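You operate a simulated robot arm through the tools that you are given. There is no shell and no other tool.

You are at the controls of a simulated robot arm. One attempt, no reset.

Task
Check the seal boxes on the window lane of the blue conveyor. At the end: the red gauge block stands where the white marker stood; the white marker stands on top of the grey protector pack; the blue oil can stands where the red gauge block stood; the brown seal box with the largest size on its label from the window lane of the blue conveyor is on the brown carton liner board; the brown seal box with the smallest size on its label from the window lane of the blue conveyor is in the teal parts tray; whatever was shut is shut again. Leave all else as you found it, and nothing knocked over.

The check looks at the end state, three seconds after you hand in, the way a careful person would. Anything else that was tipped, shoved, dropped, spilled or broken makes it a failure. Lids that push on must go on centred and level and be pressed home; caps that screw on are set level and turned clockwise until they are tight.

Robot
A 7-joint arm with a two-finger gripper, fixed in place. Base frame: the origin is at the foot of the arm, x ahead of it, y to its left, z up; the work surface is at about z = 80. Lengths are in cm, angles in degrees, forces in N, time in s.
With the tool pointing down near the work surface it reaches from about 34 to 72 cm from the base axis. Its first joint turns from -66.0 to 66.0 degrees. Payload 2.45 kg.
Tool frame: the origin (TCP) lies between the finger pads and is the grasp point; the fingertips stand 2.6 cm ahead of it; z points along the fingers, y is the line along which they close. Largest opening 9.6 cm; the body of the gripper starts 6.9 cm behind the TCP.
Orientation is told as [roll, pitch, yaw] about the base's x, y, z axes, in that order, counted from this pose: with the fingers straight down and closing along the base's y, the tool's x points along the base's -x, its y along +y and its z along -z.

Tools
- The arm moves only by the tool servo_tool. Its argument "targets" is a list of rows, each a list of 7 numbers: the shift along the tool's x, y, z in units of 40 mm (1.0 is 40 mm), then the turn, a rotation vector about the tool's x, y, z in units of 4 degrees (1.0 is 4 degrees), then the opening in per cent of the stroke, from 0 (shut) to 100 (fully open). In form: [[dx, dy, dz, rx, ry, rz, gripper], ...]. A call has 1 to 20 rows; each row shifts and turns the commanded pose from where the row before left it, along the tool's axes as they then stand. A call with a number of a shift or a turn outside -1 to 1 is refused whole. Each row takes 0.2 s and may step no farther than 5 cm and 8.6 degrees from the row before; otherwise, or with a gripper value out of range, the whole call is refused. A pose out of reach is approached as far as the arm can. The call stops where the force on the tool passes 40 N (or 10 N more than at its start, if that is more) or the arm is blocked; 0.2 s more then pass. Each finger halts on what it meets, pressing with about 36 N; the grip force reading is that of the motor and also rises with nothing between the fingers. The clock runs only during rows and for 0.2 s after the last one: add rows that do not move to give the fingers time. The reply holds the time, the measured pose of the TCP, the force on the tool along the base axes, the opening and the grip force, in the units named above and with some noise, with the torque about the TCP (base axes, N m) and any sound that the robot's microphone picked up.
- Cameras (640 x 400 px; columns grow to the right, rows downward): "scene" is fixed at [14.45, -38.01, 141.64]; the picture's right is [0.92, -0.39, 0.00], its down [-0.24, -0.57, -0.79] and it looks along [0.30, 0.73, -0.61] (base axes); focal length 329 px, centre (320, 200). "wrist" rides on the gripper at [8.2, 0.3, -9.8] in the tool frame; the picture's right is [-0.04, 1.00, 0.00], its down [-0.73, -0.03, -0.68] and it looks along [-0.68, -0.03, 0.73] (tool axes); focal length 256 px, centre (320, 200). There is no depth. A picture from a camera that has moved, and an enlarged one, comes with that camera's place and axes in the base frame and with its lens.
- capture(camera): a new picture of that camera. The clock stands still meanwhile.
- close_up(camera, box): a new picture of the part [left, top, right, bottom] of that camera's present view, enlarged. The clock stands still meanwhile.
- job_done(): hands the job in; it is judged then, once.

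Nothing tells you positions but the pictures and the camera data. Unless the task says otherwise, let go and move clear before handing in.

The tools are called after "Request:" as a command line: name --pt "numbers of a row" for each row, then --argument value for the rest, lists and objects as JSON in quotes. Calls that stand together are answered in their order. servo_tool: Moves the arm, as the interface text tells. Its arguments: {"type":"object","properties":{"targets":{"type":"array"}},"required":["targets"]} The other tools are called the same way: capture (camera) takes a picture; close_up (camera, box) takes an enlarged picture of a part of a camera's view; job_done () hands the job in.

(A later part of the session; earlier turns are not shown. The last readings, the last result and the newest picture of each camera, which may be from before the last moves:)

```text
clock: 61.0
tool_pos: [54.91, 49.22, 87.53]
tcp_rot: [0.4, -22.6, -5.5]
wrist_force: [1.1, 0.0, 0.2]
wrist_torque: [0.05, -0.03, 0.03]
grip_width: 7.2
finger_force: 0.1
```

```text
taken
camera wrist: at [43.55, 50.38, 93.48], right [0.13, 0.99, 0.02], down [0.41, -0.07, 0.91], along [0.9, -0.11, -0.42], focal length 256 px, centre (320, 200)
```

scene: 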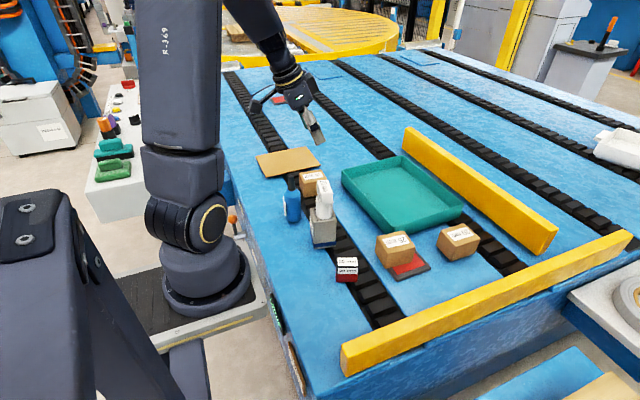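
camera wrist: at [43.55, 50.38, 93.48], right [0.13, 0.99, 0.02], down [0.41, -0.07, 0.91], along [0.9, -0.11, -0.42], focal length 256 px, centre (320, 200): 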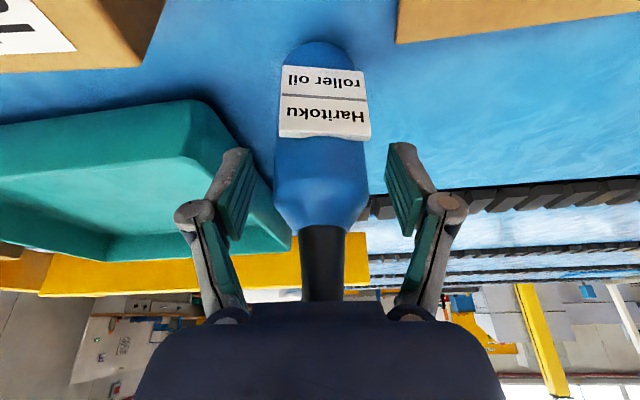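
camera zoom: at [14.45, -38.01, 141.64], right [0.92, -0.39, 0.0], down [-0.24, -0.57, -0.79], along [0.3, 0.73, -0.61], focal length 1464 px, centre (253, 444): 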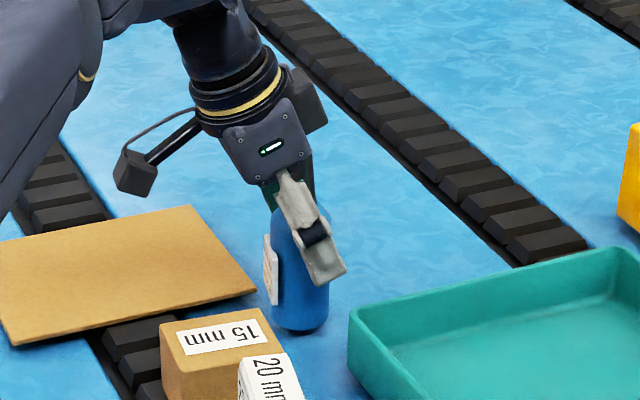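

The can stands on its own. Rising straight up until the fingers are clear of the cap.

Request:
servo_tool --pt "-0.096 0 -0.231 0 0 0 75" --pt "-0.191 0 -0.462 0 0 0 75" --pt "-0.287 0 -0.693 0 0 0 75" --pt "-0.287 0 -0.693 0 0 0 75" --pt "-0.15 0 -0.36 0 0 0 75" --pt "0 0 0 0 0 0 75"

Request:
close_up --camera "scene" --box '[290, 100, 380, 190]'

Request:
capture --camera "wrist"

```text
clock: 62.4
tool_pos: [54.69, 49.08, 98.11]
tcp_rot: [0.5, -22.5, -5.6]
wrist_force: [0.0, 0.5, 0.1]
wrist_torque: [-0.01, 0.03, 0.04]
grip_width: 7.21
finger_force: 0.1
```

```text
4.44 times, centred on (335, 145) of scene
camera zoom: at [14.45, -38.01, 141.64], right [0.92, -0.39, 0.0], down [-0.24, -0.57, -0.79], along [0.3, 0.73, -0.61], focal length 1464 px, centre (253, 444)
```

zoom: 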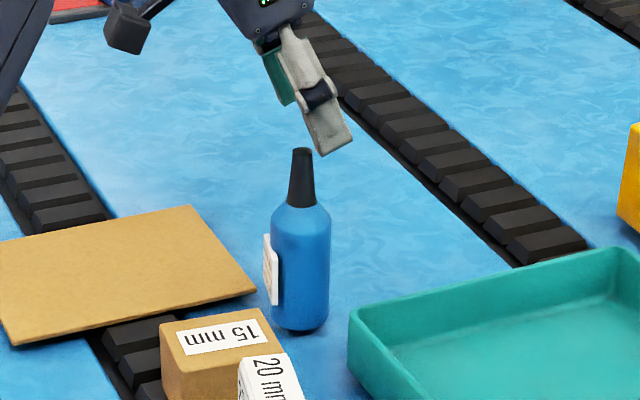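

```text
taken
camera wrist: at [43.51, 50.29, 104.02], right [0.13, 0.99, 0.02], down [0.41, -0.07, 0.91], along [0.9, -0.11, -0.42], focal length 256 px, centre (320, 200)
```

wrist: 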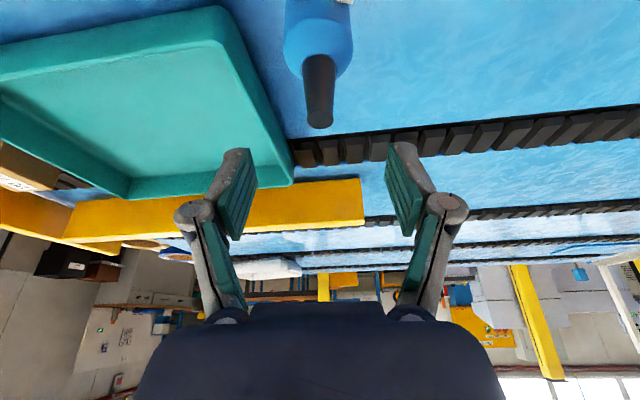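

The can is standing where the red block stood. Next is the 15 mm box, about 7.2 × 6 cm, centred near (45.0, 40.8) with its top at 85.7. I'll move inward, set the tool vertical and hover over it.

Request:
servo_tool --pt "-0.191 0 -0.462 0 0 0 75" --pt "0.51 -0.576 -0.2115 0 0 0 100" --pt "0.51 -0.576 -0.2115 0 0 0 100" --pt "0.51 -0.576 -0.2115 0 0 0 100" --pt "0.51 -0.576 -0.2115 0 0 0 100" --pt "0 0 0 0 0.9375 0 100" --pt "0 0 0 0 0.9375 0 100" --pt "0 0 0 0 0.9375 0 100" --pt "0 0 0 0 0.9375 0 100" --pt "0 0 0 0 0.9375 0 100" --pt "0 0 0 0 0.9375 0 100" --pt "0 0 0 0 0 0 100"

Request:
capture --camera "wrist"

```text
clock: 65.0
tool_pos: [45.1, 40.74, 100.06]
tcp_rot: [0.5, 0.1, -5.3]
wrist_force: [-0.7, -1.0, -1.0]
wrist_torque: [0.0, 0.01, 0.02]
grip_width: 9.61
finger_force: 0.1
```

```text
taken
camera wrist: at [36.98, 41.64, 109.84], right [0.13, 0.99, 0.01], down [0.73, -0.1, 0.68], along [0.67, -0.09, -0.73], focal length 256 px, centre (320, 200)
```

wrist: 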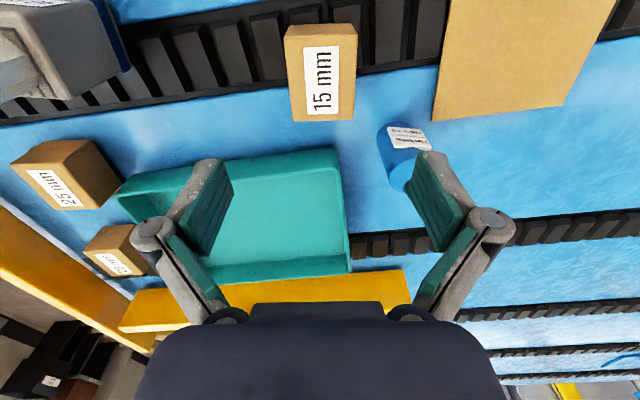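

Request:
servo_tool --pt "0 0 0 0.125 0 0 100" --pt "0 0 0 0 0 0 100"

Request:
close_up --camera "wrist" --box '[260, 0, 400, 140]'

Request:
close_up --camera "scene" --box '[280, 150, 350, 220]'

```text
clock: 65.6
tool_pos: [45.25, 40.76, 100.09]
tcp_rot: [-0.1, 0.0, -5.3]
wrist_force: [-0.3, 0.6, -0.1]
wrist_torque: [0.05, 0.0, 0.0]
grip_width: 9.55
finger_force: 0.0
```

```text
2.86 times, centred on (330, 70) of wrist
camera zoom: at [36.99, 41.73, 109.83], right [0.13, 0.99, 0.0], down [0.73, -0.1, 0.68], along [0.67, -0.09, -0.73], focal length 731 px, centre (291, 571)
```

zoom: 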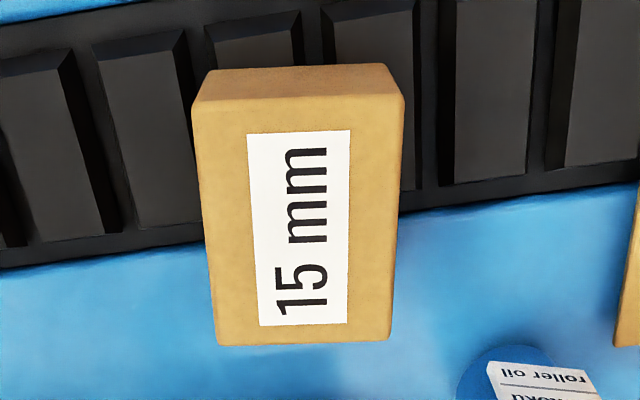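

```text
5.71 times, centred on (315, 185) of scene
camera zoom: at [14.45, -38.01, 141.64], right [0.92, -0.39, 0.0], down [-0.24, -0.57, -0.79], along [0.3, 0.73, -0.61], focal length 1883 px, centre (349, 286)
```

zoom: 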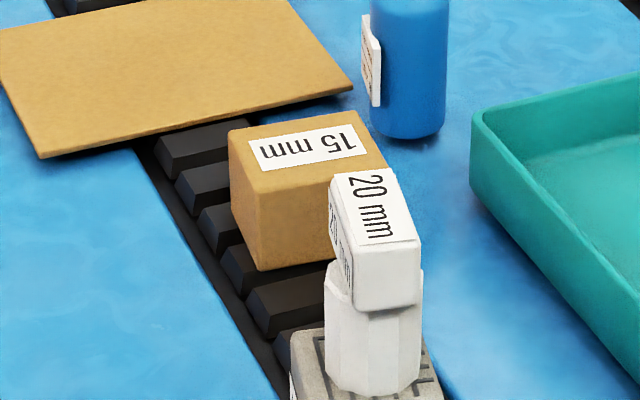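

The box is centred at about (44.95, 40.9) and aligned with the tool. Correcting slightly and descending with the fingers on both sides.

Request:
servo_tool --pt "0.054 0.038 0.6 0 0 0.1 100" --pt "0 0 0.8 0 0 0 100" --pt "0 0 0.8 0 0 0 100" --pt "0 0 0.8 0 0 0 100" --pt "0 0 0 0 0 0 100"

Request:
capture --camera "wrist"

Request:
close_up --camera "scene" --box '[270, 120, 370, 220]'

```text
clock: 66.8
tool_pos: [44.98, 40.79, 87.93]
tcp_rot: [-0.1, 0.0, -5.8]
wrist_force: [-0.2, 0.3, -0.7]
wrist_torque: [0.0, 0.02, -0.01]
grip_width: 9.61
finger_force: 0.0
```

```text
taken
camera wrist: at [36.86, 42.01, 97.78], right [0.14, 0.99, 0.0], down [0.73, -0.1, 0.68], along [0.67, -0.1, -0.73], focal length 256 px, centre (320, 200)
```

wrist: 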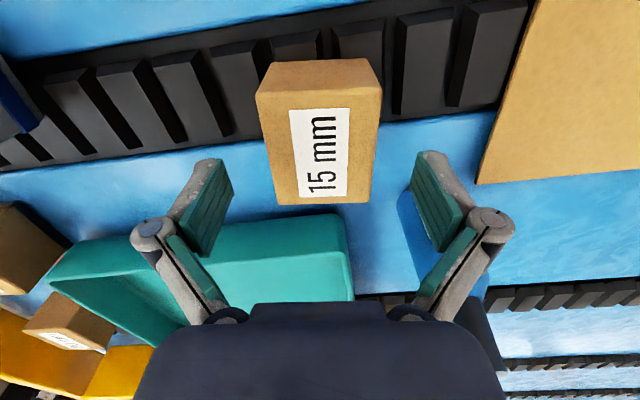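

```text
4.00 times, centred on (320, 170) of scene
camera zoom: at [14.45, -38.01, 141.64], right [0.92, -0.39, 0.0], down [-0.24, -0.57, -0.79], along [0.3, 0.73, -0.61], focal length 1318 px, centre (320, 320)
```

zoom: 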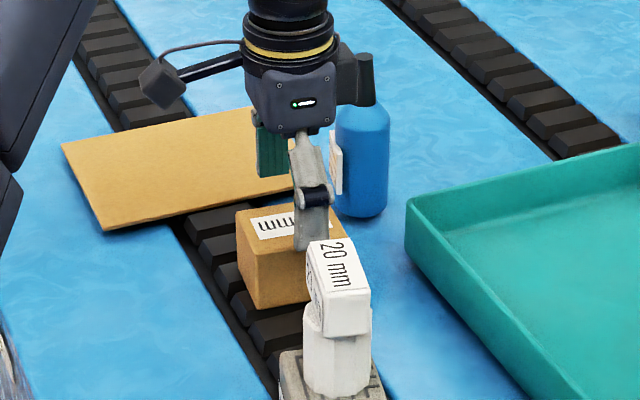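

The box is centred and the can is clear of the gripper. Descending the last 4.3 cm and gripping.

Request:
servo_tool --pt "0 0 0.54 0 0 0 100" --pt "0 0 0.54 0 0 0 100" --pt "0 0 0 0 0 0 100" --pt "0 0 0 0 0 0 50" --pt "0 0 0 0 0 0 0" --pt "0 0 0 0 0 0 0" --pt "0 0 0 0 0 0 0" --pt "0 0 0 0 0 0 0"

Request:
capture --camera "wrist"

Request:
close_up --camera "scene" --box '[270, 120, 370, 220]'

```text
clock: 68.6
tool_pos: [44.91, 40.95, 83.69]
tcp_rot: [0.0, -0.1, -5.9]
wrist_force: [-0.2, 1.9, 2.9]
wrist_torque: [0.29, -0.01, -0.03]
grip_width: 6.18
finger_force: 36.0
```

```text
taken
camera wrist: at [36.75, 41.99, 93.52], right [0.14, 0.99, 0.0], down [0.73, -0.1, 0.68], along [0.67, -0.1, -0.73], focal length 256 px, centre (320, 200)
```

wrist: 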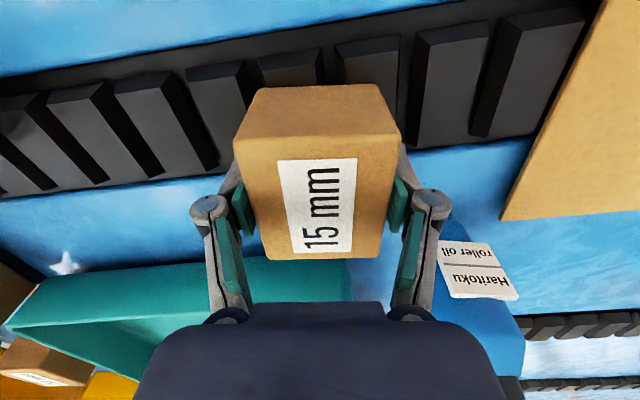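

```text
4.00 times, centred on (320, 170) of scene
camera zoom: at [14.45, -38.01, 141.64], right [0.92, -0.39, 0.0], down [-0.24, -0.57, -0.79], along [0.3, 0.73, -0.61], focal length 1318 px, centre (320, 320)
```

zoom: 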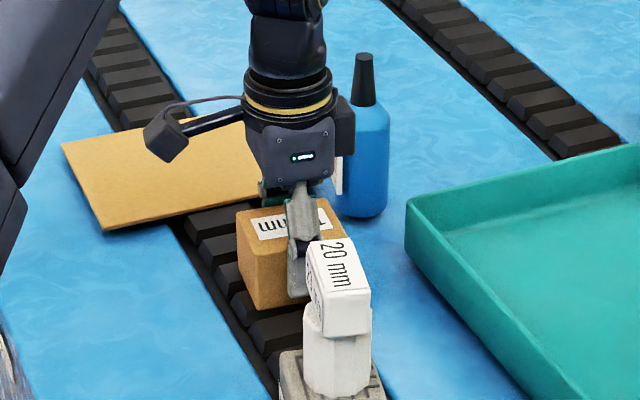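

Request:
close_up --camera "wrist" --box '[0, 200, 200, 400]'

Request:
servo_tool --pt "0 0 -0.25 0 0 0 0" --pt "0 0 -0.25 0 0 0 0" --pt "0 0 0 0 0 0 0"

Request:
capture --camera "wrist"

```text
2.00 times, centred on (100, 300) of wrist
camera zoom: at [36.75, 41.99, 93.52], right [0.14, 0.99, 0.0], down [0.73, -0.1, 0.68], along [0.67, -0.1, -0.73], focal length 512 px, centre (760, 0)
```

zoom: 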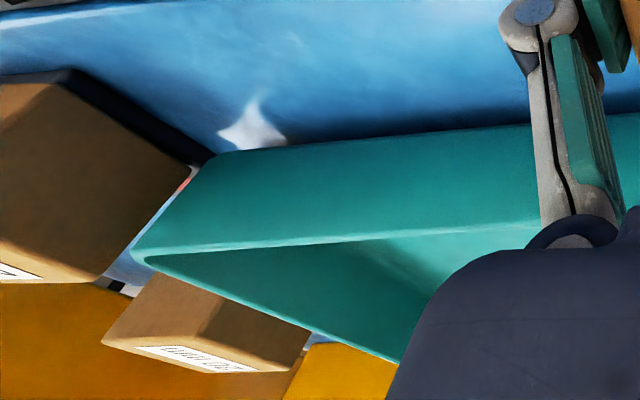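

```text
clock: 69.4
tool_pos: [44.99, 40.85, 85.73]
tcp_rot: [-0.2, 0.0, -5.8]
wrist_force: [-0.5, -1.1, -3.7]
wrist_torque: [0.02, 0.01, -0.02]
grip_width: 6.15
finger_force: 36.1
```

```text
taken
camera wrist: at [36.75, 41.94, 95.51], right [0.14, 0.99, 0.0], down [0.73, -0.1, 0.68], along [0.67, -0.1, -0.73], focal length 256 px, centre (320, 200)
```

wrist: 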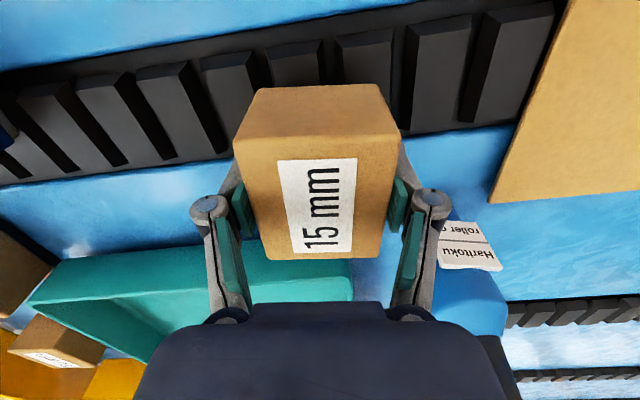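

That white glint was only a surface highlight. The box is held level, so I'm lifting and carrying it over the tray.

Request:
servo_tool --pt "0 0 -0.94 0 0 0 0" --pt "0 0 -0.94 0 0 0 0" --pt "0 0 -0.94 0 0 0 0" --pt "-0.7425 -0.5047 0 0 0 0 0" --pt "-0.7425 -0.5047 0 0 0 0 0" --pt "-0.7425 -0.5047 0 0 0 0 0" --pt "-0.7425 -0.5047 0 0 0 0 0" --pt "-0.7425 -0.5047 0 0 0 0 0" --pt "-0.7425 -0.5047 0 0 0 0 0" --pt "0 0 0 0 0 0 0"

Request:
capture --camera "scene"

Request:
capture --camera "wrist"

```text
clock: 71.6
tool_pos: [61.53, 26.93, 96.94]
tcp_rot: [-0.1, 0.1, -5.9]
wrist_force: [0.8, -0.6, -3.6]
wrist_torque: [0.0, 0.03, 0.0]
grip_width: 6.16
finger_force: 36.4
```

```text
taken
```

scene: 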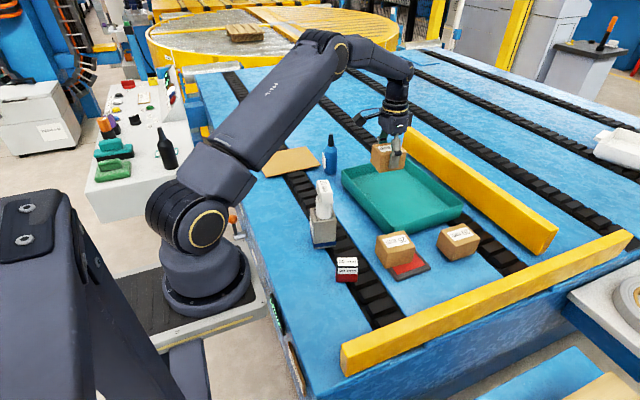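

```text
taken
camera wrist: at [53.38, 28.04, 106.82], right [0.14, 0.99, 0.0], down [0.73, -0.1, 0.68], along [0.67, -0.1, -0.73], focal length 256 px, centre (320, 200)
```

wrist: 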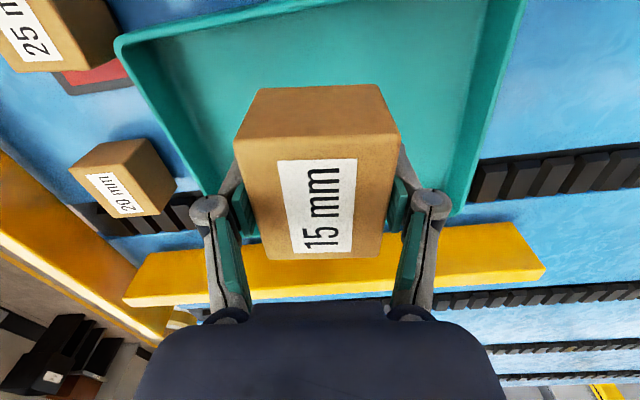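

The box is over the tray with room on every side. Lowering it.

Request:
servo_tool --pt "0 0 0.9 0 0 0 0" --pt "0 0 0.9 0 0 0 0" --pt "0 0 0.9 0 0 0 0" --pt "0 0 0 0 0 0 0"

Request:
close_up --camera "scene" --box '[330, 120, 470, 240]'

Request:
capture --camera "wrist"

```text
clock: 72.6
tool_pos: [61.5, 26.84, 86.04]
tcp_rot: [-0.1, 0.0, -5.9]
wrist_force: [0.2, -0.1, -4.1]
wrist_torque: [0.0, 0.01, 0.0]
grip_width: 6.15
finger_force: 35.9
```

```text
3.33 times, centred on (400, 180) of scene
camera zoom: at [14.46, -38.01, 141.64], right [0.92, -0.39, 0.0], down [-0.24, -0.57, -0.79], along [0.3, 0.73, -0.61], focal length 1098 px, centre (53, 267)
```

zoom: 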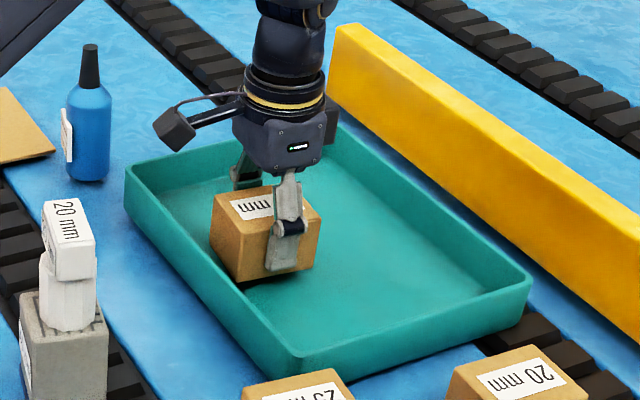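

```text
taken
camera wrist: at [53.34, 28.07, 95.87], right [0.14, 0.99, 0.0], down [0.73, -0.1, 0.68], along [0.67, -0.1, -0.73], focal length 256 px, centre (320, 200)
```

wrist: 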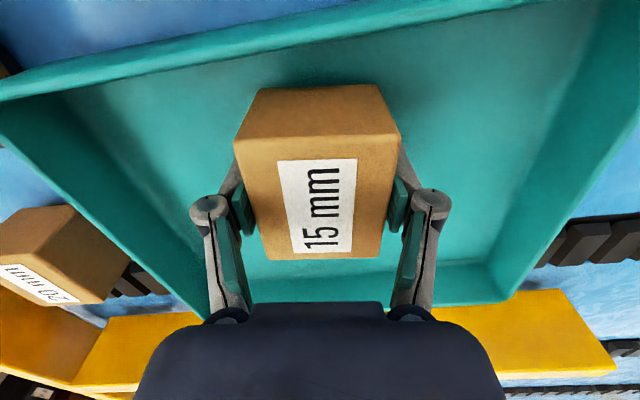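

Request:
servo_tool --pt "0 0 0.2 0 0 0 0" --pt "0 0 0.1 0 0 0 0" --pt "0 0 0 0 0 0 0"

Request:
servo_tool --pt "0 0 0.04 0 0 0 0" --pt "0 0 0 0 0 0 0"

Request:
servo_tool --pt "0 0 0.03 0 0 0 0" --pt "0 0 0 0 0 0 0"

Request:
servo_tool --pt "0 0 0.03 0 0 0 0" --pt "0 0 0 0 0 0 0"

```text
clock: 73.4
tool_pos: [61.45, 27.07, 84.87]
tcp_rot: [-0.1, -0.1, -5.8]
wrist_force: [-0.1, 0.5, -3.3]
wrist_torque: [0.0, 0.0, -0.02]
grip_width: 6.17
finger_force: 35.9
```

```text
clock: 74.0
tool_pos: [61.41, 26.96, 84.73]
tcp_rot: [-0.1, 0.0, -5.8]
wrist_force: [0.3, 0.3, -3.4]
wrist_torque: [-0.02, 0.0, 0.04]
grip_width: 6.16
finger_force: 35.8
```

```text
clock: 74.6
tool_pos: [61.51, 26.9, 84.69]
tcp_rot: [-0.2, 0.0, -5.9]
wrist_force: [0.6, 0.4, -4.8]
wrist_torque: [-0.01, 0.01, 0.01]
grip_width: 6.16
finger_force: 35.7
```

```text
clock: 75.2
tool_pos: [61.43, 27.02, 84.7]
tcp_rot: [-0.2, -0.1, -5.8]
wrist_force: [0.1, 1.2, -3.3]
wrist_torque: [-0.04, -0.01, -0.01]
grip_width: 6.17
finger_force: 36.3
```

Request:
servo_tool --pt "0 0 0.03 0 0 0 0" --pt "0 0 0 0 0 0 0"

Request:
servo_tool --pt "0 0 0.03 0 0 0 0" --pt "0 0 0 0 0 0 0"

Request:
servo_tool --pt "0 0 0.02 0 0 0 0" --pt "0 0 0 0 0 0 0"

```text
clock: 75.8
tool_pos: [61.32, 27.04, 84.52]
tcp_rot: [-0.2, 0.0, -5.8]
wrist_force: [0.1, -0.2, -3.5]
wrist_torque: [0.02, 0.03, -0.01]
grip_width: 6.16
finger_force: 35.8
```

```text
clock: 76.4
tool_pos: [61.48, 26.98, 84.32]
tcp_rot: [0.0, -0.1, -5.8]
wrist_force: [-0.2, 0.8, -2.4]
wrist_torque: [0.0, 0.0, -0.01]
grip_width: 6.17
finger_force: 35.4
```

```text
clock: 77.0
tool_pos: [61.51, 26.95, 84.36]
tcp_rot: [0.0, -0.1, -5.8]
wrist_force: [-2.4, -0.6, 1.7]
wrist_torque: [0.17, 0.06, -0.01]
grip_width: 6.18
finger_force: 36.2
```

The box is touching the tray floor. Opening slowly and rising.

Request:
servo_tool --pt "0 0 0.005 0 0 0 0" --pt "0 0 0 0 0 0 67" --pt "0 0 0 0 0 0 72" --pt "0 0 0 0 0 0 85" --pt "0 0 0 0 0 0 95" --pt "0 0 0 0 0 0 95"

Request:
servo_tool --pt "0 0 -0.3 0 0 0 95" --pt "0 0 -0.6 0 0 0 95" --pt "0 0 -0.9 0 0 0 95" --pt "0 0 -0.9 0 0 0 95" --pt "0 0 0 0 0 0 95"

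Request:
close_up --camera "scene" --box '[330, 120, 470, 240]'

Request:
capture --camera "wrist"

```text
clock: 78.4
tool_pos: [61.49, 26.98, 84.18]
tcp_rot: [0.0, 0.0, -5.8]
wrist_force: [1.2, 0.2, 0.6]
wrist_torque: [0.0, -0.02, 0.01]
grip_width: 9.11
finger_force: 0.0
```

```text
clock: 79.6
tool_pos: [61.48, 26.91, 95.0]
tcp_rot: [-0.1, 0.0, -5.7]
wrist_force: [0.1, 1.0, 0.2]
wrist_torque: [0.0, -0.03, 0.0]
grip_width: 9.11
finger_force: 0.1
```

```text
3.33 times, centred on (400, 180) of scene
camera zoom: at [14.45, -38.01, 141.64], right [0.92, -0.39, 0.0], down [-0.24, -0.57, -0.79], along [0.3, 0.73, -0.61], focal length 1098 px, centre (53, 267)
```

zoom: 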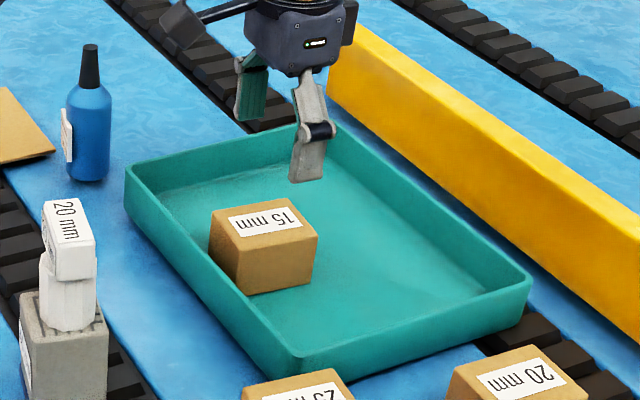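

```text
taken
camera wrist: at [53.35, 28.05, 104.9], right [0.14, 0.99, 0.0], down [0.73, -0.1, 0.68], along [0.67, -0.1, -0.73], focal length 256 px, centre (320, 200)
```

wrist: 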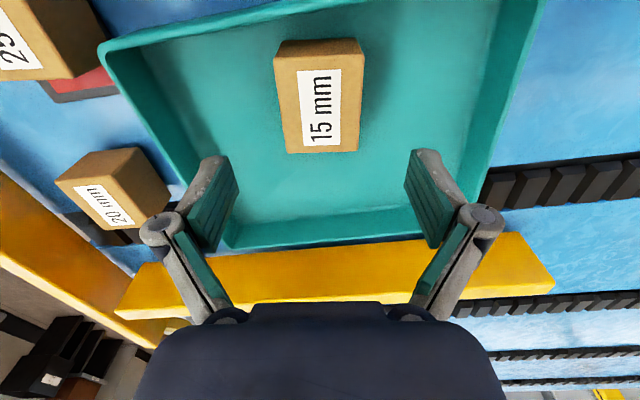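

The 15 mm box stands in the tray. Next is the 25 mm box near (52, 6); moving over to look at it.

Request:
servo_tool --pt "0 0 -0.75 0 0 0 100" --pt "0 0 -0.75 0 0 0 100" --pt "0 0 -0.75 0 0 0 100" --pt "0.39 -0.915 0 0 0 0 100" --pt "0.39 -0.915 0 0 0 0 100" --pt "0.39 -0.915 0 0 0 0 100" --pt "0.39 -0.915 0 0 0 0 100" --pt "0.39 -0.915 0 0 0 0 100" --pt "0.39 -0.915 0 0 0 0 100" --pt "0 0 0 0 0 0 100"

Request:
capture --camera "wrist"

Request:
close_up --camera "scene" --box '[360, 215, 450, 295]'

```text
clock: 81.8
tool_pos: [50.0, 6.2, 104.12]
tcp_rot: [-0.1, 0.1, -5.8]
wrist_force: [0.5, -0.5, 0.1]
wrist_torque: [-0.01, -0.01, 0.03]
grip_width: 9.62
finger_force: 0.0
```

```text
taken
camera wrist: at [41.82, 7.26, 113.93], right [0.14, 0.99, 0.0], down [0.73, -0.1, 0.68], along [0.67, -0.1, -0.73], focal length 256 px, centre (320, 200)
```

wrist: 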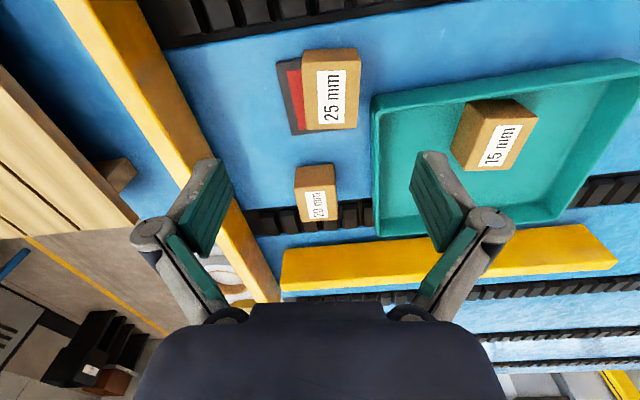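

```text
5.00 times, centred on (405, 255) of scene
camera zoom: at [14.45, -38.01, 141.64], right [0.92, -0.39, 0.0], down [-0.24, -0.57, -0.79], along [0.3, 0.73, -0.61], focal length 1647 px, centre (-105, -75)
```

zoom: 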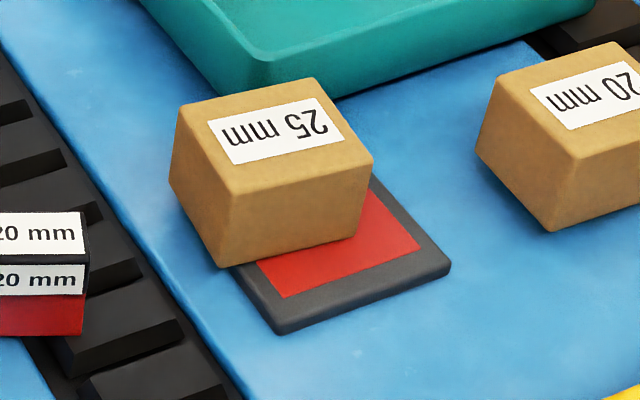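

Request:
close_up --camera "wrist" --box '[260, 30, 380, 150]'

```text
3.33 times, centred on (320, 90) of wrist
camera zoom: at [41.82, 7.26, 113.93], right [0.14, 0.99, 0.0], down [0.73, -0.1, 0.68], along [0.67, -0.1, -0.73], focal length 853 px, centre (320, 567)
```

zoom: 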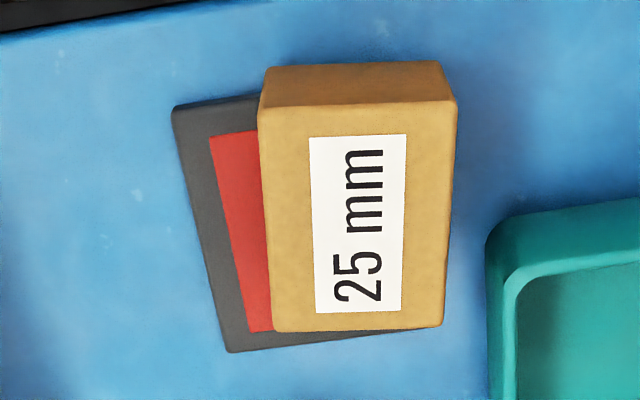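

The 25 mm box is about 6 × 7.3 cm, centred near (52.75, 6.9), with its top at about 86. It stands partly on the dark pad with the red centre, which I must not disturb, and the tray corner is close on its +y side. I'll narrow the opening to 8 cm and come down partway.

Request:
servo_tool --pt "-0.555 0.2225 0.5 0 0 0 80" --pt "0 0 0.9 0 0 0 80" --pt "0 0 0.9 0 0 0 80" --pt "0 0 0.9 0 0 0.1 80" --pt "0 0 0 0 0 0 80"

Request:
capture --camera "wrist"

Request:
close_up --camera "scene" --box '[350, 190, 460, 290]'

```text
clock: 83.0
tool_pos: [52.32, 6.73, 91.33]
tcp_rot: [-0.1, 0.0, -6.2]
wrist_force: [0.8, 1.3, -0.2]
wrist_torque: [0.0, 0.02, -0.02]
grip_width: 7.68
finger_force: 0.0
```

```text
taken
camera wrist: at [44.17, 7.94, 101.11], right [0.15, 0.99, 0.0], down [0.73, -0.11, 0.68], along [0.67, -0.1, -0.73], focal length 256 px, centre (320, 200)
```

wrist: 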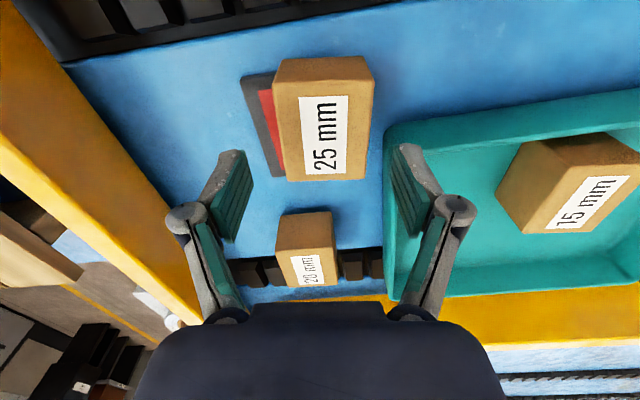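

```text
4.00 times, centred on (405, 240) of scene
camera zoom: at [14.46, -38.01, 141.64], right [0.92, -0.39, 0.0], down [-0.24, -0.57, -0.79], along [0.3, 0.73, -0.61], focal length 1318 px, centre (-20, 40)
```

zoom: 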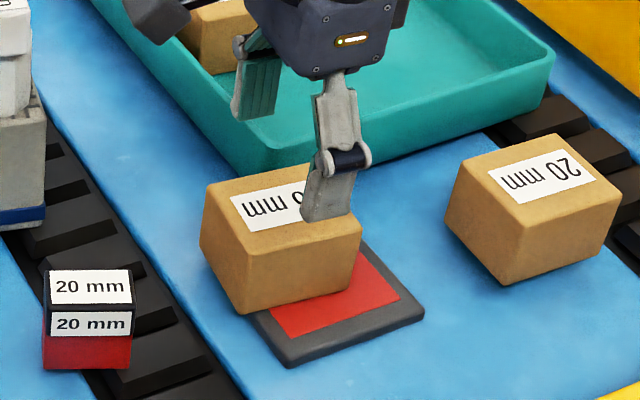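

I want to check the tray corner's clearance to the +y finger before going lower.

Request:
close_up --camera "wrist" --box '[340, 80, 480, 220]'

Request:
close_up --camera "scene" --box '[370, 190, 430, 250]'

```text
2.86 times, centred on (410, 150) of wrist
camera zoom: at [44.17, 7.94, 101.11], right [0.15, 0.99, 0.0], down [0.73, -0.11, 0.68], along [0.67, -0.1, -0.73], focal length 731 px, centre (63, 343)
```

zoom: 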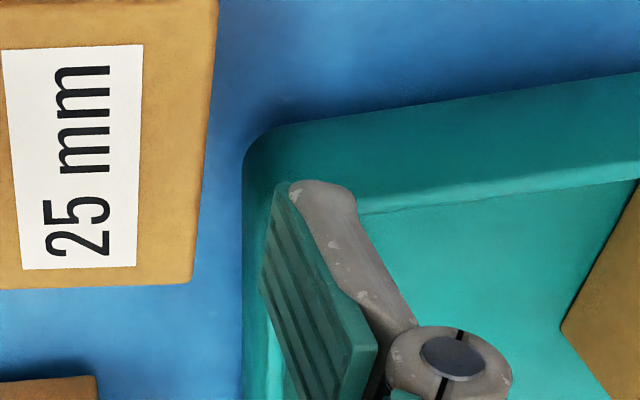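

```text
6.67 times, centred on (400, 220) of scene
camera zoom: at [14.46, -38.01, 141.64], right [0.92, -0.39, 0.0], down [-0.24, -0.57, -0.79], along [0.3, 0.73, -0.61], focal length 2196 px, centre (-213, 67)
```

zoom: 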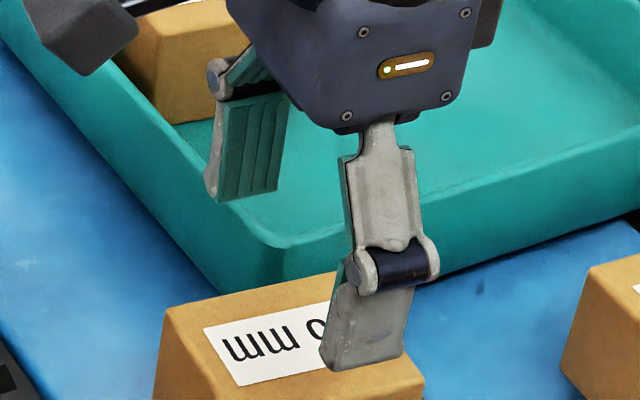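

The tray corner is at about (55.6, 12.1), more than 1.5 cm from the finger. Shifting 2.5 mm in +y and descending.

Request:
servo_tool --pt "0 0.065 0.4 0 0 0 80" --pt "0 0 0.7 0 0 0 80" --pt "0 0 0.6 0 0 0 80" --pt "0 0 0 0 0 0 80"

Request:
capture --camera "wrist"

Request:
close_up --camera "scene" --box '[350, 190, 460, 290]'

```text
clock: 84.0
tool_pos: [52.32, 6.86, 84.68]
tcp_rot: [-0.1, -0.1, -6.2]
wrist_force: [-0.2, 0.5, -0.5]
wrist_torque: [-0.01, -0.01, -0.02]
grip_width: 7.65
finger_force: 0.1
```

```text
taken
camera wrist: at [44.14, 8.12, 94.34], right [0.15, 0.99, 0.0], down [0.73, -0.11, 0.68], along [0.67, -0.1, -0.73], focal length 256 px, centre (320, 200)
```

wrist: 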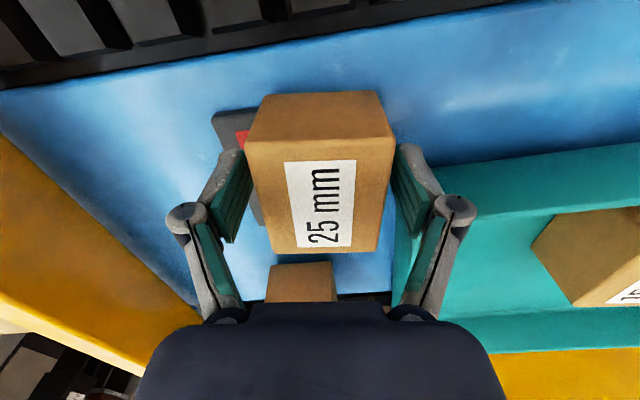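

```text
4.00 times, centred on (405, 240) of scene
camera zoom: at [14.46, -38.01, 141.64], right [0.92, -0.39, 0.0], down [-0.24, -0.57, -0.79], along [0.3, 0.73, -0.61], focal length 1318 px, centre (-20, 40)
```

zoom: 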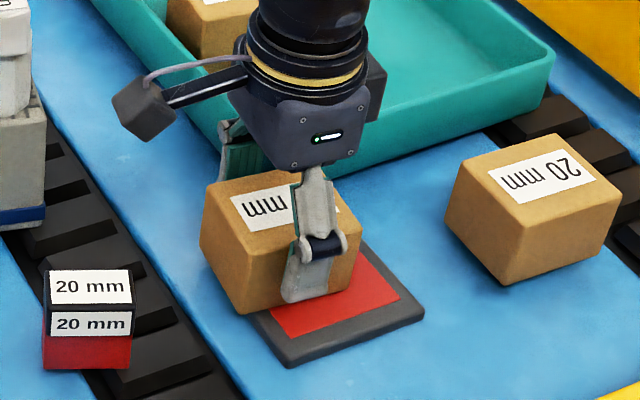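

The fingers straddle the box evenly, with the tips above the pad. Closing and lifting gently, straight up.

Request:
servo_tool --pt "0 0 0 0 0 0 50" --pt "0 0 0 0 0 0 0" --pt "0 0 0 0 0 0 0" --pt "0 0 0 0 0 0 0"

Request:
servo_tool --pt "0 0 -0.15 0 0 0 0" --pt "0 0 -0.25 0 0 0 0" --pt "0 0 -0.25 0 0 0 0" --pt "0 0 0 0 0 0 0"

Request:
capture --camera "wrist"

Request:
close_up --camera "scene" --box '[350, 190, 460, 290]'

```text
clock: 85.0
tool_pos: [52.36, 7.15, 84.51]
tcp_rot: [0.0, -0.1, -6.2]
wrist_force: [0.1, 2.6, 1.3]
wrist_torque: [0.25, -0.02, 0.02]
grip_width: 6.16
finger_force: 36.0
```

```text
clock: 86.0
tool_pos: [52.25, 6.96, 87.18]
tcp_rot: [-0.1, -0.1, -6.2]
wrist_force: [0.3, -0.5, -3.6]
wrist_torque: [0.01, 0.04, -0.02]
grip_width: 6.16
finger_force: 36.0
```

```text
taken
camera wrist: at [44.15, 8.14, 96.98], right [0.15, 0.99, 0.0], down [0.73, -0.11, 0.68], along [0.67, -0.1, -0.73], focal length 256 px, centre (320, 200)
```

wrist: 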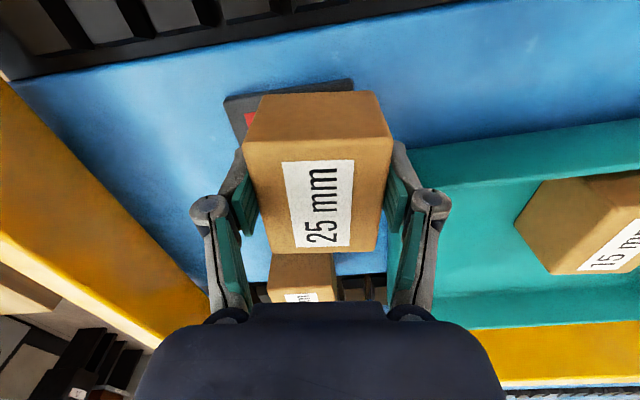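

```text
4.00 times, centred on (405, 240) of scene
camera zoom: at [14.46, -38.01, 141.64], right [0.92, -0.39, 0.0], down [-0.24, -0.57, -0.79], along [0.3, 0.73, -0.61], focal length 1318 px, centre (-20, 40)
```

zoom: 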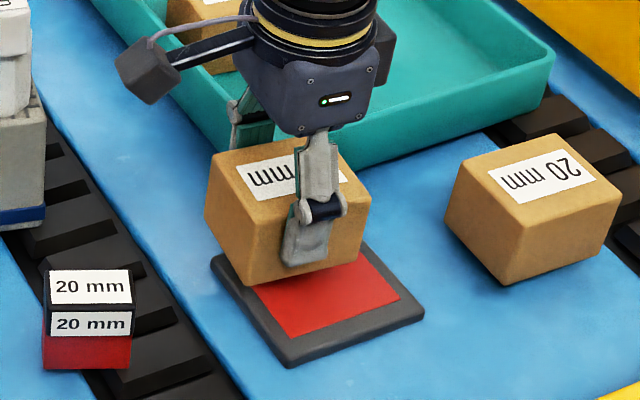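

The pad stayed put and the box is held level. Carrying it over to the liner board at the far left, staying inside reach first.

Request:
servo_tool --pt "0 0 -1 0 0 0 0" --pt "0 0 -1 0 0 0 0" --pt "0.387 0.926 0 0 0 0 0" --pt "0.387 0.926 0 0 0 0 0" --pt "0.387 0.926 0 0 0 0 0" --pt "0.387 0.926 0 0 0 0 0" --pt "0.387 0.926 0 0 0 0 0" --pt "0.387 0.926 0 0 0 0 0" --pt "0.387 0.926 0 0 0 0 0" --pt "0.387 0.926 0 0 0 0 0" --pt "0.387 0.926 0 0 0 0 0" --pt "0.387 0.926 0 0 0 0 0" --pt "0.387 0.926 0 0 0 0 0" --pt "0.387 0.926 0 0 0 0 0" --pt "0.387 0.926 0 0 0 0 0" --pt "0 0 0 0 0 0 0"

Request:
capture --camera "wrist"

Request:
capture --camera "scene"

```text
clock: 89.4
tool_pos: [37.74, 56.06, 94.9]
tcp_rot: [-0.2, 0.1, -6.3]
wrist_force: [0.2, -0.5, -3.9]
wrist_torque: [0.02, 0.04, -0.02]
grip_width: 6.16
finger_force: 35.8
out of reach, approached as far as the arm can: row 15
```

```text
taken
camera wrist: at [29.61, 57.17, 104.76], right [0.15, 0.99, 0.0], down [0.73, -0.11, 0.68], along [0.67, -0.1, -0.73], focal length 256 px, centre (320, 200)
```

wrist: 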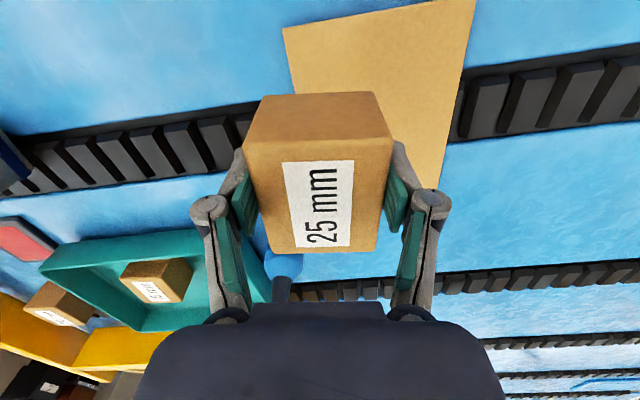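

```text
taken
```

scene: 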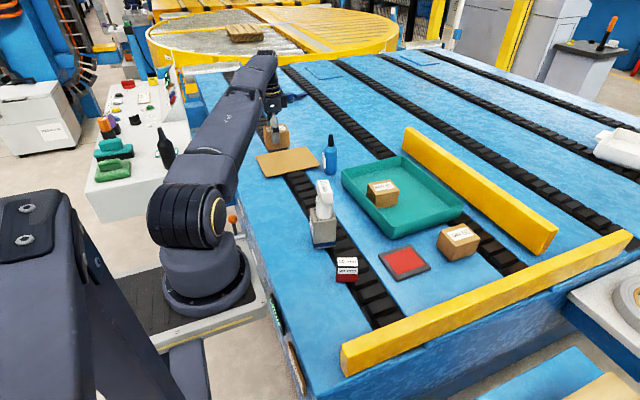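

The arm stopped just short at radius ≈ 67.6. I'll test whether it can get a little farther out here.

Request:
servo_tool --pt "-0.117 0.222 0 0 0 0 0" --pt "-0.117 0.222 0 0 0 0 0" --pt "0 0 0 0 0 0 0"

```text
clock: 90.2
tool_pos: [37.91, 55.92, 95.02]
tcp_rot: [-0.1, -0.1, -6.2]
wrist_force: [-0.2, -0.2, -2.5]
wrist_torque: [0.02, 0.0, -0.01]
grip_width: 6.16
finger_force: 36.2
out of reach, approached as far as the arm can: row 1, 2
```

Request:
servo_tool --pt "0 0 0.5 0 0 0 0" --pt "0 0 0.5 0 0 0 0" --pt "0 0 0.4 0 0 0 0" --pt "-0.117 0.222 0 0 0 0 0" --pt "-0.117 0.222 0 0 0 0 0" --pt "0 0 0 0 0 0 0"

```text
clock: 91.6
tool_pos: [38.15, 55.9, 89.35]
tcp_rot: [-0.1, 0.1, -6.2]
wrist_force: [0.5, -1.1, -3.8]
wrist_torque: [0.04, 0.03, -0.02]
grip_width: 6.15
finger_force: 36.0
out of reach, approached as far as the arm can: row 4, 5
```

Lowering doesn't help. The tool is turned about 62° away from the arm's radial direction, so I'll turn it toward radial and test the reach again.

Request:
servo_tool --pt "0 0 -0.5 0 0 -1 0" --pt "0 0 0 0 0 -1 0" --pt "0 0 0 0 0 -1 0" --pt "0 0 0 0 0 -1 0" --pt "0 0 0 0 0 -1 0" --pt "0 0 0 0 0 -1 0" --pt "0 0 0 0 0 -1 0" --pt "0 0 0 0 0 -1 0" --pt "0 0 0 0 0 -1 0" --pt "0 0 0 0 0 -1 0" --pt "0 0 0 0 0 -1 0" --pt "0 0 0 0 0 -1 0" --pt "0 0 0 0 0 -1 0" --pt "0 0 0 0 0 -1 0" --pt "0 0 0 0 0 -1 0" --pt "-0.5 0 0 0 0 0 0" --pt "0 0 0 0 0 0 0"

```text
clock: 95.2
tool_pos: [38.32, 55.87, 91.3]
tcp_rot: [-0.1, 0.1, 53.8]
wrist_force: [-0.3, -0.2, -3.5]
wrist_torque: [-0.02, 0.02, 0.01]
grip_width: 6.16
finger_force: 36.1
out of reach, approached as far as the arm can: row 16
```

Request:
servo_tool --pt "-0.295 -0.4035 0 0 0 0 0" --pt "0 0 0 0 0 0 0"

```text
clock: 95.8
tool_pos: [39.17, 55.33, 91.22]
tcp_rot: [-0.1, 0.1, 53.8]
wrist_force: [-0.1, 0.2, -2.8]
wrist_torque: [-0.02, 0.02, -0.04]
grip_width: 6.17
finger_force: 36.0
out of reach, approached as far as the arm can: row 1
```

The vertical tool tops out at radius ≈ 67.8 here, while a pitched tool reached over 73. So I'll set the box down briefly on the free, level spot where the 15 mm box stood, re-grip it with the tool pitched outward, and then place it well onto the board.

Request:
servo_tool --pt "0.545 -0.7725 0 0 0 0 0" --pt "0.545 -0.7725 0 0 0 0 0" --pt "0.545 -0.7725 0 0 0 0 0" --pt "0.545 -0.7725 0 0 0 0 0" --pt "0 0 0.6 0 0 0 0" --pt "0 0 0.6 0 0 0 0" --pt "0 0 0.2 0 0 0 0" --pt "0 0 0 0 0 0 0"

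Request:
close_up --camera "scene" --box '[270, 110, 370, 220]'

Request:
capture --camera "wrist"

```text
clock: 97.6
tool_pos: [43.85, 41.04, 85.66]
tcp_rot: [-0.1, 0.1, 53.8]
wrist_force: [0.4, 0.0, -3.5]
wrist_torque: [-0.02, 0.03, -0.03]
grip_width: 6.15
finger_force: 36.4
```

```text
3.64 times, centred on (320, 165) of scene
camera zoom: at [14.46, -38.0, 141.64], right [0.92, -0.39, 0.0], down [-0.24, -0.57, -0.79], along [0.3, 0.73, -0.61], focal length 1198 px, centre (320, 327)
```

zoom: 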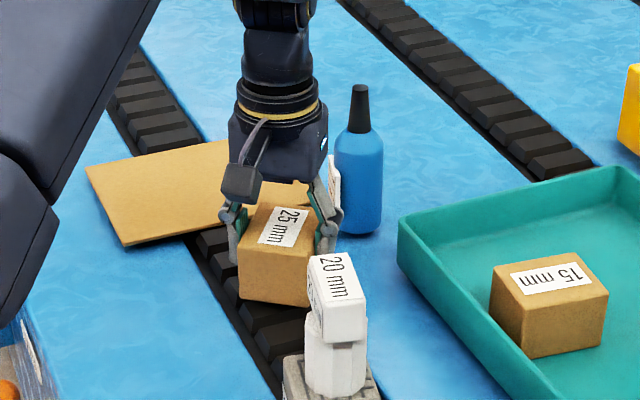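

```text
taken
camera wrist: at [38.75, 34.6, 95.45], right [-0.78, 0.62, 0.0], down [0.46, 0.58, 0.68], along [0.42, 0.53, -0.74], focal length 256 px, centre (320, 200)
```

wrist: 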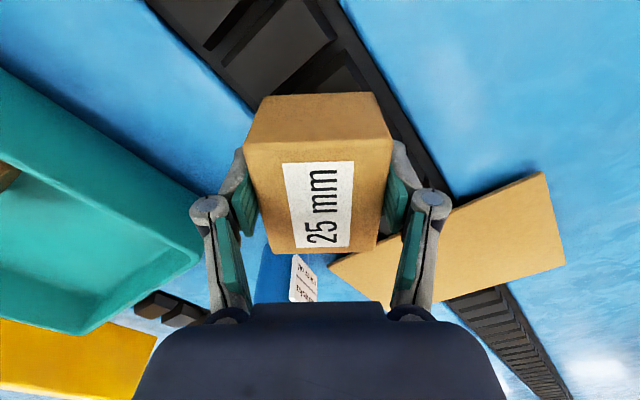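

Request:
servo_tool --pt "0 0 0.2 0 0 0 0" --pt "0 0 0 0 0 0 0"

Request:
servo_tool --pt "0 0 0.05 0 0 0 0" --pt "0 0 0 0 0 0 0"

Request:
servo_tool --pt "0 0 0.04 0 0 0 0" --pt "0 0 0 0 0 0 0"

Request:
servo_tool --pt "0 0 0.04 0 0 0 0" --pt "0 0 0 0 0 0 0"

```text
clock: 98.2
tool_pos: [43.92, 41.1, 84.93]
tcp_rot: [-0.1, 0.1, 53.8]
wrist_force: [0.0, 0.0, -3.5]
wrist_torque: [-0.01, 0.02, -0.02]
grip_width: 6.16
finger_force: 35.9
```

```text
clock: 98.8
tool_pos: [43.96, 41.05, 84.64]
tcp_rot: [0.0, 0.0, 53.8]
wrist_force: [0.2, -0.2, -3.3]
wrist_torque: [-0.07, 0.04, 0.01]
grip_width: 6.17
finger_force: 36.1
```

```text
clock: 99.4
tool_pos: [43.93, 41.01, 84.54]
tcp_rot: [0.0, -0.1, 53.7]
wrist_force: [-3.9, -5.4, 13.0]
wrist_torque: [0.54, 0.0, 0.09]
grip_width: 6.16
finger_force: 35.6
```

```text
clock: 100.0
tool_pos: [43.88, 41.12, 84.52]
tcp_rot: [-0.1, -0.2, 53.8]
wrist_force: [-4.2, -4.4, 27.9]
wrist_torque: [-0.1, 0.1, 0.02]
grip_width: 6.16
finger_force: 36.3
```

The box is down on the surface. Releasing, then pitching the tool 18° outward around the same grip point, with the pads staying parallel to the box sides.

Request:
servo_tool --pt "0 0 -0.018 0 0 0 0" --pt "0 0 0 0 0 0 66" --pt "0 0 0 0 0 0 72" --pt "0 0 0 0 0 0 80" --pt "0 0 0 0 0 0 85" --pt "0 0 0 0 0 0 85"

Request:
capture --camera "wrist"

Request:
servo_tool --pt "0 0 0 0 -0.9 0 85" --pt "0 0 0 0 -0.9 0 85" --pt "0 0 0 0 -0.9 0 85" --pt "0 0 0 0 -0.9 0 85" --pt "0 0 0 0 -0.9 0 85" --pt "0 0 0 0 0 0 85"

Request:
capture --camera "wrist"

Request:
close_up --camera "scene" --box '[270, 110, 370, 220]'

```text
clock: 101.4
tool_pos: [43.91, 41.11, 84.3]
tcp_rot: [-0.2, 0.1, 53.8]
wrist_force: [0.6, -0.5, 0.3]
wrist_torque: [-0.03, 0.0, -0.04]
grip_width: 8.2
finger_force: 0.0
```

```text
taken
camera wrist: at [38.77, 34.58, 94.24], right [-0.78, 0.62, 0.0], down [0.46, 0.58, 0.68], along [0.42, 0.53, -0.73], focal length 256 px, centre (320, 200)
```

wrist: 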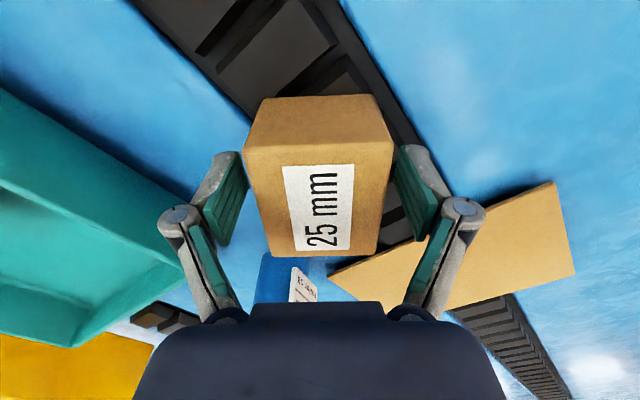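

```text
clock: 102.8
tool_pos: [43.9, 41.1, 84.29]
tcp_rot: [-0.1, -17.9, 54.1]
wrist_force: [0.3, 0.2, 0.0]
wrist_torque: [-0.02, 0.05, -0.01]
grip_width: 8.16
finger_force: 0.0
```

```text
taken
camera wrist: at [37.22, 32.46, 91.22], right [-0.78, 0.62, 0.01], down [0.31, 0.38, 0.87], along [0.54, 0.69, -0.49], focal length 256 px, centre (320, 200)
```

wrist: 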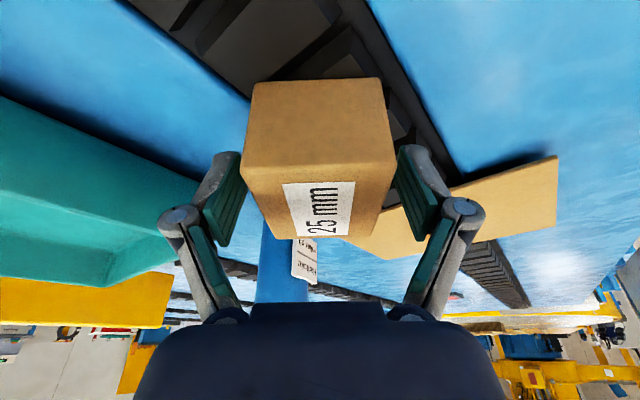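

```text
3.64 times, centred on (320, 165) of scene
camera zoom: at [14.45, -38.01, 141.64], right [0.92, -0.39, 0.0], down [-0.24, -0.57, -0.79], along [0.3, 0.73, -0.61], focal length 1198 px, centre (320, 327)
```

zoom: 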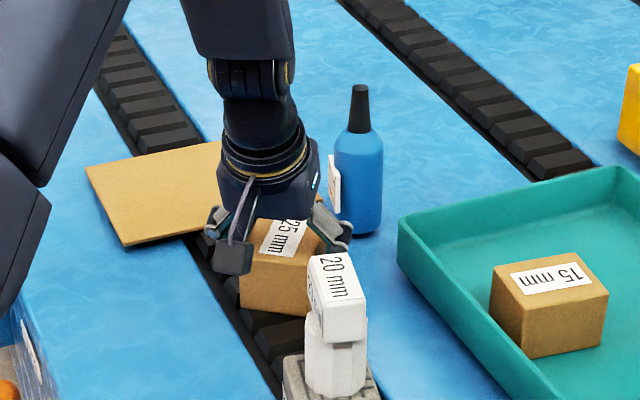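

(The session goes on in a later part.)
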